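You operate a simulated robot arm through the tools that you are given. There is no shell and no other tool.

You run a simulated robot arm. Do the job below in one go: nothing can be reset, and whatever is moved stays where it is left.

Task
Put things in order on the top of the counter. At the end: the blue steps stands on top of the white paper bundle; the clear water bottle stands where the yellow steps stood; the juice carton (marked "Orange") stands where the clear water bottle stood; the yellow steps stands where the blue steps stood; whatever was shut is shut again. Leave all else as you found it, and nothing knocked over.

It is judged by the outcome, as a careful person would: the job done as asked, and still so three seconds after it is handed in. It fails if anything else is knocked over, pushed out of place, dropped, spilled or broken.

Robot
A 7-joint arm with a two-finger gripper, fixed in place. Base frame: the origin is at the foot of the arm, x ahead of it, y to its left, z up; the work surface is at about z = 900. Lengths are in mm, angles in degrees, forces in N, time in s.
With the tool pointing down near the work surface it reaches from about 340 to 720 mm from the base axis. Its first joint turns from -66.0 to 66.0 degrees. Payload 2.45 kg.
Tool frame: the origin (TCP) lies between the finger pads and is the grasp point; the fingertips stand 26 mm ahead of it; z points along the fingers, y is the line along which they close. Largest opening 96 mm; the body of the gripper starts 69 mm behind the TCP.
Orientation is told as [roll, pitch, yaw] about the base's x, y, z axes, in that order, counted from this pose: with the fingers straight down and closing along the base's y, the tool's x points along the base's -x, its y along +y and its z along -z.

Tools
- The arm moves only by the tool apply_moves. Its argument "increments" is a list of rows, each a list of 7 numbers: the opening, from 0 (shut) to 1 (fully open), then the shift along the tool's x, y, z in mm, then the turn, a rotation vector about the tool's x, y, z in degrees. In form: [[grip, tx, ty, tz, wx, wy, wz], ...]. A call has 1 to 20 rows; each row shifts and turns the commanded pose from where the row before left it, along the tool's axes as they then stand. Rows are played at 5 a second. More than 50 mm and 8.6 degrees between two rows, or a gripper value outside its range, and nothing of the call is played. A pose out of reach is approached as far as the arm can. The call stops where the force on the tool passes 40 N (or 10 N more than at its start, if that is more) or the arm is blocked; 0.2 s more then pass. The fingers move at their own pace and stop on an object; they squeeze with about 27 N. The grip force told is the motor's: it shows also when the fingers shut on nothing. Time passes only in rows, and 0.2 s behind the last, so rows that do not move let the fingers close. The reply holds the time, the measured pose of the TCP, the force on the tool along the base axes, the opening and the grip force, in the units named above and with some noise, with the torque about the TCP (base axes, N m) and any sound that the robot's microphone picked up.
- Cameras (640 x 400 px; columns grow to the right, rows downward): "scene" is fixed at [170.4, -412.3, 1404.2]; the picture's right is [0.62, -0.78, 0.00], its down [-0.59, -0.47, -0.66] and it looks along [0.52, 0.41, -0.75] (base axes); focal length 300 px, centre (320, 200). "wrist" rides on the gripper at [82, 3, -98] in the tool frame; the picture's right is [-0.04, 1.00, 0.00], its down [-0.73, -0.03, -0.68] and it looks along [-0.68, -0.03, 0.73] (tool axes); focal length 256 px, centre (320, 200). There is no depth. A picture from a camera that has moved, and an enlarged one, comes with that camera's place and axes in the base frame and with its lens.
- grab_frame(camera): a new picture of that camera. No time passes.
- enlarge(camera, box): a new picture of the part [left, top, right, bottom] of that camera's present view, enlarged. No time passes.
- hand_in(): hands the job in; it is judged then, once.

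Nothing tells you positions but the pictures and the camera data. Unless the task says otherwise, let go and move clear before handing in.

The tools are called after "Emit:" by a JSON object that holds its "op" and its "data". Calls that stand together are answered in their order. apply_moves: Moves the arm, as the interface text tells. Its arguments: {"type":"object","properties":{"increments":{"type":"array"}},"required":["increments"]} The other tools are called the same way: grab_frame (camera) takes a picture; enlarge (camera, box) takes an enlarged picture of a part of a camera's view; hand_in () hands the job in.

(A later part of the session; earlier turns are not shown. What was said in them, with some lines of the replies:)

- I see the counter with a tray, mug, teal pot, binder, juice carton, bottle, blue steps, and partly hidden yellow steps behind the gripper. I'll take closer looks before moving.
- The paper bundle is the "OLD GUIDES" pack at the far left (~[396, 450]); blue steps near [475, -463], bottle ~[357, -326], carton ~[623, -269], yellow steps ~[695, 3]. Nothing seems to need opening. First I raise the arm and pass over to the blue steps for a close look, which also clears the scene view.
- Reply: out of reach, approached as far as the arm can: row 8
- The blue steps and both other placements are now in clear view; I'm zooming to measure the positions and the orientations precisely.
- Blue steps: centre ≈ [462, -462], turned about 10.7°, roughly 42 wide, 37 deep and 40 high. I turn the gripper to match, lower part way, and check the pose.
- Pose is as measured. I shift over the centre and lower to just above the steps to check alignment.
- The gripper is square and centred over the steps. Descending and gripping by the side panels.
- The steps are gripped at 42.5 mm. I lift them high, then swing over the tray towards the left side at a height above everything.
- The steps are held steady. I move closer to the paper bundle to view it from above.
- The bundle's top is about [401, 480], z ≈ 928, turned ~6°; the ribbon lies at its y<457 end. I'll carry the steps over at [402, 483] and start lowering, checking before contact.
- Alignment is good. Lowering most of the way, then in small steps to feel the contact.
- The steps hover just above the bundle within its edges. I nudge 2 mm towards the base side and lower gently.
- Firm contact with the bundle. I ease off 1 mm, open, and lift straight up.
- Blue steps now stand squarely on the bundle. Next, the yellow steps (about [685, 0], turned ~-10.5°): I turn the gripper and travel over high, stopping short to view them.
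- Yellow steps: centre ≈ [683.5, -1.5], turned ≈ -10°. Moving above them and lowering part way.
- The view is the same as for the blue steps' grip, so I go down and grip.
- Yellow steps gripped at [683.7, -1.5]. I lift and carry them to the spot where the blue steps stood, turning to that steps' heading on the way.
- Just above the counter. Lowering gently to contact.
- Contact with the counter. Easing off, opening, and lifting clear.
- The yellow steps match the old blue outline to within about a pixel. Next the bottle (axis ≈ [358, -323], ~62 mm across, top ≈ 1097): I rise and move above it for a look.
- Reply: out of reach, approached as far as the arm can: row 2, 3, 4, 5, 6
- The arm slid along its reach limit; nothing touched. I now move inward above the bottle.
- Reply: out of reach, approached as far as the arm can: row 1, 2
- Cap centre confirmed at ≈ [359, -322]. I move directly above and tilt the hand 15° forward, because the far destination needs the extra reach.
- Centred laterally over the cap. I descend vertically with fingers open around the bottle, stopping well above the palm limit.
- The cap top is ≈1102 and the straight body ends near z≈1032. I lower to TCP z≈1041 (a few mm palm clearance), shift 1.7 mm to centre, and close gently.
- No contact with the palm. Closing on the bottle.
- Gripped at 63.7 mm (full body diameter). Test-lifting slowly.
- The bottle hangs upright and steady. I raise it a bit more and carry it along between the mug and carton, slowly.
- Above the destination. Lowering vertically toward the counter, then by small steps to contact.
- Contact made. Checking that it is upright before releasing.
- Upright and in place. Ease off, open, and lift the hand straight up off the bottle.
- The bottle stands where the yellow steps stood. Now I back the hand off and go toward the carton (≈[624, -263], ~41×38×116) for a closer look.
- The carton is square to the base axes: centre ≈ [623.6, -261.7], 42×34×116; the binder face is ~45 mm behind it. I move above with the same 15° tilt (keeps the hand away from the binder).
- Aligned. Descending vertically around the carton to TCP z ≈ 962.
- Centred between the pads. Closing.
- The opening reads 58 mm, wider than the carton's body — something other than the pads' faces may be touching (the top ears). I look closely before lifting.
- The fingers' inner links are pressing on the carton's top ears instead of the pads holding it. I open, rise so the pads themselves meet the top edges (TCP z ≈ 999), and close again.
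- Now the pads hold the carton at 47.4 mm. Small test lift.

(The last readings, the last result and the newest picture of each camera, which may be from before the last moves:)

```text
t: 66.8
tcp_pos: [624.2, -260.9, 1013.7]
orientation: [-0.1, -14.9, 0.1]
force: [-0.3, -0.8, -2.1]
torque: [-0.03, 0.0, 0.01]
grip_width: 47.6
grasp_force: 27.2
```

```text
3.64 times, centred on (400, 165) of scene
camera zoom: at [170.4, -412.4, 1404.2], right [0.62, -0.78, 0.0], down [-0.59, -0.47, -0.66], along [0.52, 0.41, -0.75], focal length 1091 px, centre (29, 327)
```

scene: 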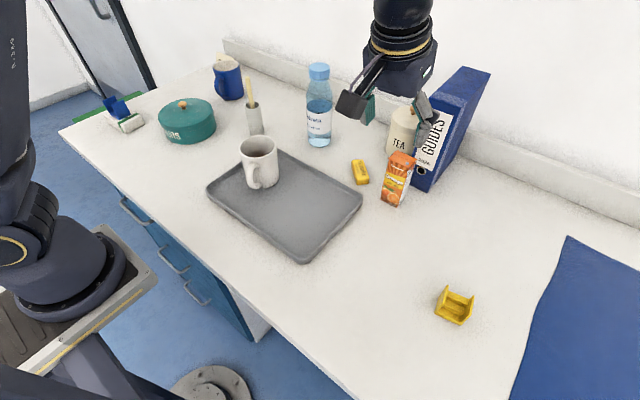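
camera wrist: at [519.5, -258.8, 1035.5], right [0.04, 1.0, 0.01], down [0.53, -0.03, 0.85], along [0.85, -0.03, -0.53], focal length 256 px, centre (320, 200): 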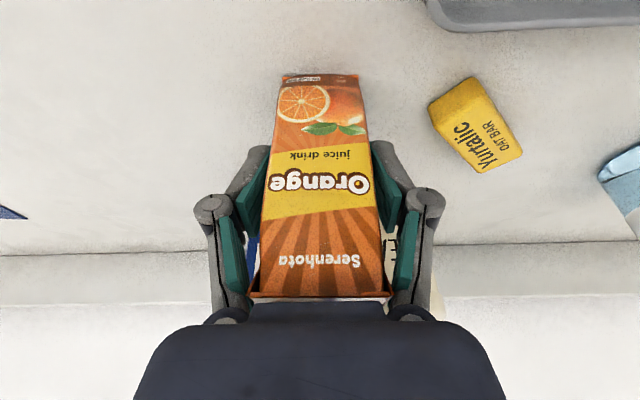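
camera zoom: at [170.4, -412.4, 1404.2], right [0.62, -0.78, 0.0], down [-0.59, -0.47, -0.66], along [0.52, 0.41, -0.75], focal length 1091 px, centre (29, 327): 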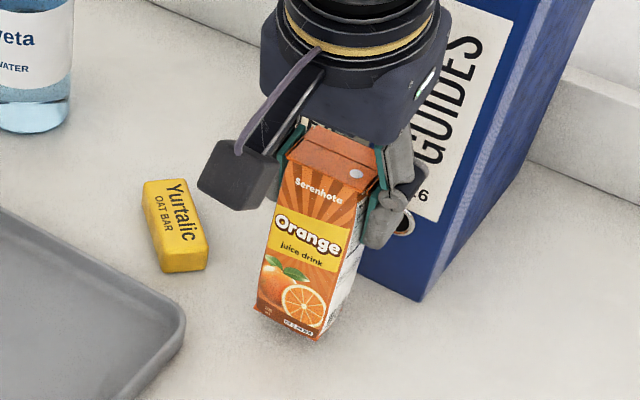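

Secure and upright. Lifting higher and carrying it to the bottle's old spot.

Emit:
{"op": "apply_moves", "data": {"increments": [[0, -5.2, 0, -19.3, 0, 0, 0], [0, -5.2, 0, -19.3, 0, 0, 0], [0, 32.1, -7.56, -8.6, 0, 0, 0], [0, 32.1, -7.56, -8.6, 0, 0, 0], [0, 32.1, -7.56, -8.6, 0, 0, 0], [0, 32.1, -7.56, -8.6, 0, 0, 0], [0, 32.1, -7.56, -8.6, 0, 0, 0], [0, 32.1, -7.56, -8.6, 0, 0, 0], [0, 32.1, -7.56, -8.6, 0, 0, 0], [0, 32.1, -7.56, -8.6, 0, 0, 0], [0, 0, 0, 0, 0, 0, 0]]}}

Emit:
{"op": "grab_frame", "data": {"camera": "scene"}}

Emit:
{"op": "grab_frame", "data": {"camera": "wrist"}}

```text
t: 69.2
tcp_pos: [357.7, -323.3, 1054.3]
orientation: [0.0, -15.0, 0.1]
force: [0.7, -0.3, -2.0]
torque: [0.0, -0.01, -0.02]
grip_width: 47.6
grasp_force: 27.1
```

```text
taken
```

scene: 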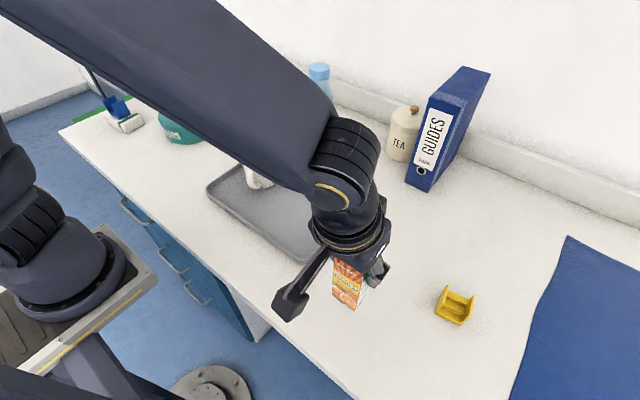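

```text
taken
camera wrist: at [253.2, -320.7, 1126.9], right [0.04, 1.0, 0.01], down [0.53, -0.03, 0.85], along [0.85, -0.03, -0.53], focal length 256 px, centre (320, 200)
```

wrist: 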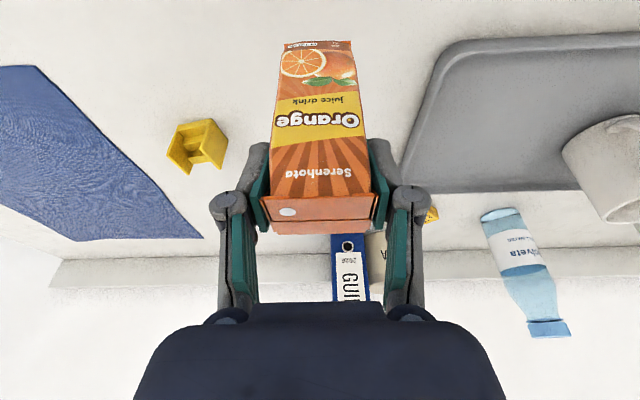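

Over the destination. Lowering.

Emit:
{"op": "apply_moves", "data": {"increments": [[0, 3.7, 1.6, 15.6, 0, 0, 0], [0, 4.14, 0, 15.5, 0, 0, 0], [0, 3.9, 0, 14.5, 0, 0, 0], [0, 0.5, 0, 1.9, 0, 0, 0], [0, 0, 0, 0, 0, 0, 0]]}}

Emit:
{"op": "apply_moves", "data": {"increments": [[0, 0.4, 0, 1.45, 0, 0, 0], [0, 0, 0, 0, 0, 0, 0]]}}

Emit:
{"op": "apply_moves", "data": {"increments": [[0, 0.26, 0, 0.97, 0, 0, 0], [0, 0, 0, 0, 0, 0, 0]]}}

```text
t: 70.4
tcp_pos: [358.6, -320.9, 1005.1]
orientation: [-0.1, -14.9, 0.0]
force: [-0.1, -0.1, -1.7]
torque: [-0.02, -0.01, 0.01]
grip_width: 47.4
grasp_force: 26.5
```

```text
t: 71.0
tcp_pos: [358.5, -320.6, 1002.4]
orientation: [0.0, -15.0, -0.1]
force: [-0.3, 0.5, -2.4]
torque: [0.02, -0.02, -0.01]
grip_width: 47.3
grasp_force: 26.9
```

```text
t: 71.6
tcp_pos: [358.4, -321.1, 1002.5]
orientation: [0.0, -15.0, 0.0]
force: [-0.8, -0.1, -2.3]
torque: [-0.02, 0.01, 0.0]
grip_width: 47.6
grasp_force: 27.2
```

Emit:
{"op": "apply_moves", "data": {"increments": [[0, 0.4, 0, 1.45, 0, 0, 0], [0, 0, 0, 0, 0, 0, 0]]}}

Emit:
{"op": "apply_moves", "data": {"increments": [[0, 0.26, 0, 0.97, 0, 0, 0], [0, 0, 0, 0, 0, 0, 0]]}}

Emit:
{"op": "apply_moves", "data": {"increments": [[0, 0.26, 0, 0.97, 0, 0, 0], [0, 0, 0, 0, 0, 0, 0]]}}

```text
t: 72.2
tcp_pos: [357.5, -321.9, 1001.0]
orientation: [-0.1, -15.0, 0.0]
force: [0.2, 0.1, -2.7]
torque: [-0.04, 0.02, 0.01]
grip_width: 47.8
grasp_force: 27.1
```

```text
t: 72.8
tcp_pos: [358.2, -320.9, 999.3]
orientation: [0.0, -15.1, 0.0]
force: [0.0, -0.9, -2.8]
torque: [0.05, 0.03, 0.02]
grip_width: 47.7
grasp_force: 26.8
```

```text
t: 73.4
tcp_pos: [358.6, -321.4, 999.6]
orientation: [-0.2, -15.1, 0.1]
force: [-1.5, 1.7, 10.8]
torque: [0.24, 0.35, 0.01]
grip_width: 47.6
grasp_force: 27.2
```

Contact felt. I ease off slightly, open, and lift clear.

Emit:
{"op": "apply_moves", "data": {"increments": [[0, -0.1, 0, -0.4, 0, 0, 0], [0.6, 0, 0, 0, 0, 0, 0], [0.85, 0, 0, 0, 0, 0, 0], [0.85, 0, 0, 0, 0, 0, 0], [0.85, 0, 0, 0, 0, 0, 0], [0.85, -3.9, 0, -14.5, 0, 0, 0], [0.85, -7.76, 0, -29, 0, 0, 0], [0.85, -7.76, 0, -29, 0, 0, 0], [0.85, -7.76, 0, -29, 0, 0, 0], [0.85, 0, 0, 0, 0, 0, 0]]}}

Emit:
{"op": "grab_frame", "data": {"camera": "scene"}}

Emit:
{"op": "grab_frame", "data": {"camera": "wrist"}}

```text
t: 75.6
tcp_pos: [360.0, -321.4, 1103.8]
orientation: [0.0, -15.0, 0.0]
force: [0.9, 0.5, 0.1]
torque: [0.0, -0.01, 0.02]
grip_width: 81.3
grasp_force: 0.0
```

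```text
taken
```

scene: 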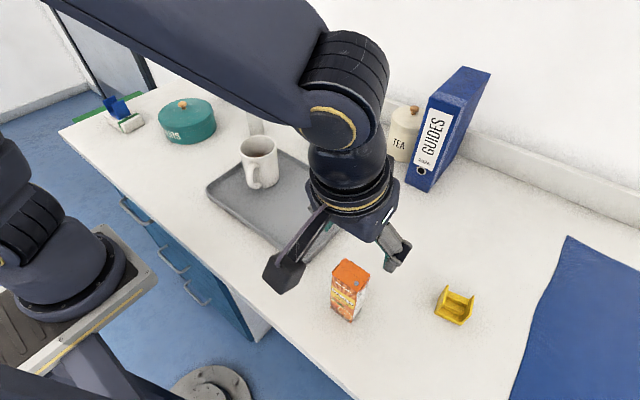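

```text
taken
camera wrist: at [255.2, -317.5, 1178.0], right [0.04, 1.0, 0.01], down [0.53, -0.03, 0.85], along [0.85, -0.03, -0.53], focal length 256 px, centre (320, 200)
```

wrist: 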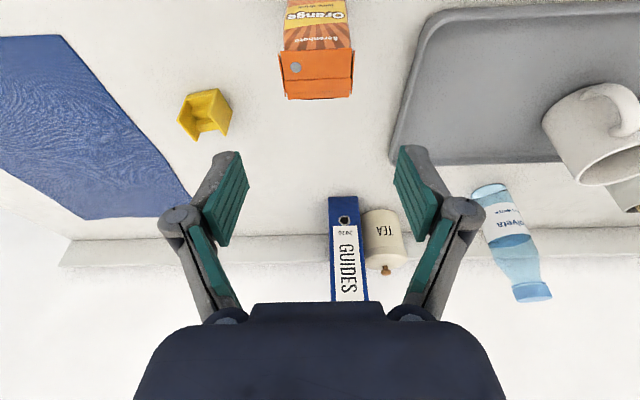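

The carton stands at the bottle's old spot. I retreat to the starting pose, then check everything.

Emit:
{"op": "apply_moves", "data": {"increments": [[0.85, -10, 0, -38, 0, 0, 0], [0.85, -10, 40, 0, 0, 7.5, 0], [0.85, -10, 40, 0, 0, 7.5, 0], [1, -20, 45, 0, 0, 0, 0], [1, -20, 45, 0, 0, 0, 0], [1, 0, 0, 0, 0, 0, 0], [1, 0, 0, 0, 0, 0, 0]]}}

Emit:
{"op": "grab_frame", "data": {"camera": "scene"}}

Emit:
{"op": "enlarge", "data": {"camera": "scene", "box": [310, 210, 410, 330]}}

Emit:
{"op": "enlarge", "data": {"camera": "scene", "box": [60, 60, 220, 160]}}

Emit:
{"op": "grab_frame", "data": {"camera": "wrist"}}

```text
t: 77.2
tcp_pos: [417.7, -149.3, 1148.8]
orientation: [0.0, -0.1, 0.0]
force: [0.8, 1.0, 0.7]
torque: [0.04, 0.03, 0.0]
grip_width: 96.3
grasp_force: 0.1
```

```text
taken
```

scene: 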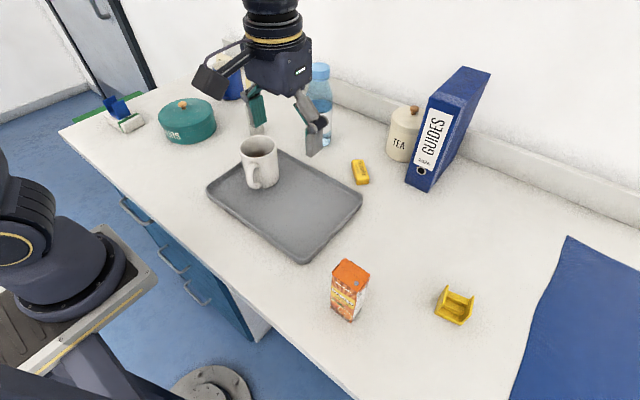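

```text
3.33 times, centred on (360, 270) of scene
camera zoom: at [170.4, -412.3, 1404.2], right [0.62, -0.78, 0.0], down [-0.59, -0.47, -0.66], along [0.52, 0.41, -0.75], focal length 1000 px, centre (187, -33)
```

zoom: 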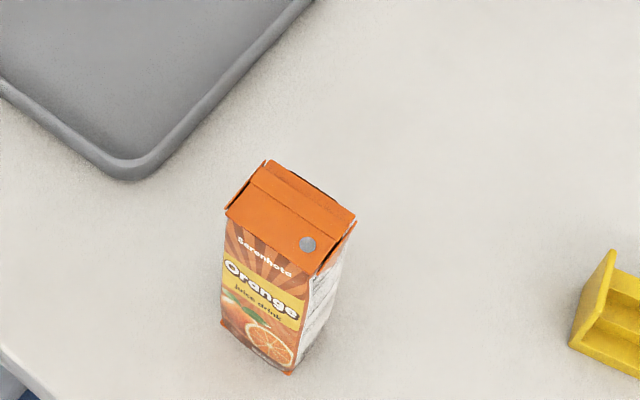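

```text
4.00 times, centred on (140, 110) of scene
camera zoom: at [170.4, -412.3, 1404.2], right [0.62, -0.78, 0.0], down [-0.59, -0.47, -0.66], along [0.52, 0.41, -0.75], focal length 1201 px, centre (1040, 560)
```

zoom: 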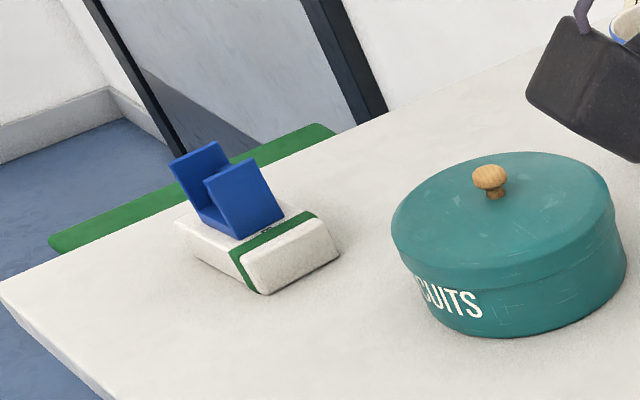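

```text
taken
camera wrist: at [336.3, -148.1, 1245.7], right [0.04, 1.0, 0.0], down [0.73, -0.03, 0.68], along [0.68, -0.03, -0.73], focal length 256 px, centre (320, 200)
```

wrist: 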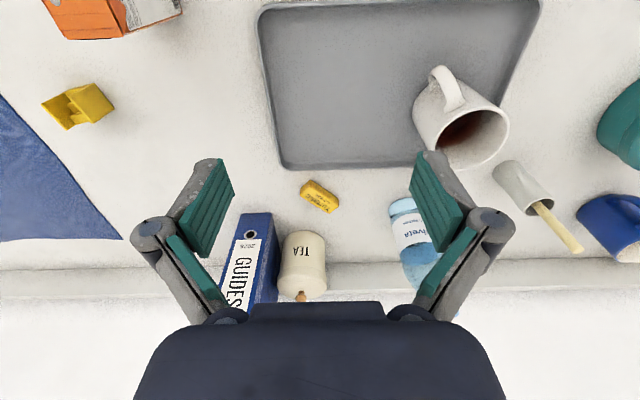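

Everything is in place: the blue steps are on the paper bundle, the yellow steps are on the blue steps' spot, and the bottle is on the yellow steps' spot. The carton is on the bottle's spot. All four stand upright, the rest is undisturbed, nothing was opened, and the arm is clear, so I'm handing in.

Emit:
{"op": "hand_in", "data": {}}

```text
The job is handed in.
```

The counter is rearranged as you asked, and I've handed the job in. I don't have the judge's result.

| Item | Where it stands now |
|---|---|
| Blue steps | On top of the white paper bundle, clear of its ribbon |
| Yellow steps | Where the blue steps stood, within about 2 mm and facing the same way |
| Water bottle | Where the yellow steps stood, upright |
| Juice carton | Where the bottle stood, within a few millimetres and upright |

My first grip on the carton pressed on the flaps at its top, so I let go and gripped it again before lifting. It hadn't moved noticeably.

In the final pictures everything else is where it was, and nothing had tipped over. I opened nothing, so whatever was shut still is. The arm is clear of the counter with the gripper open.
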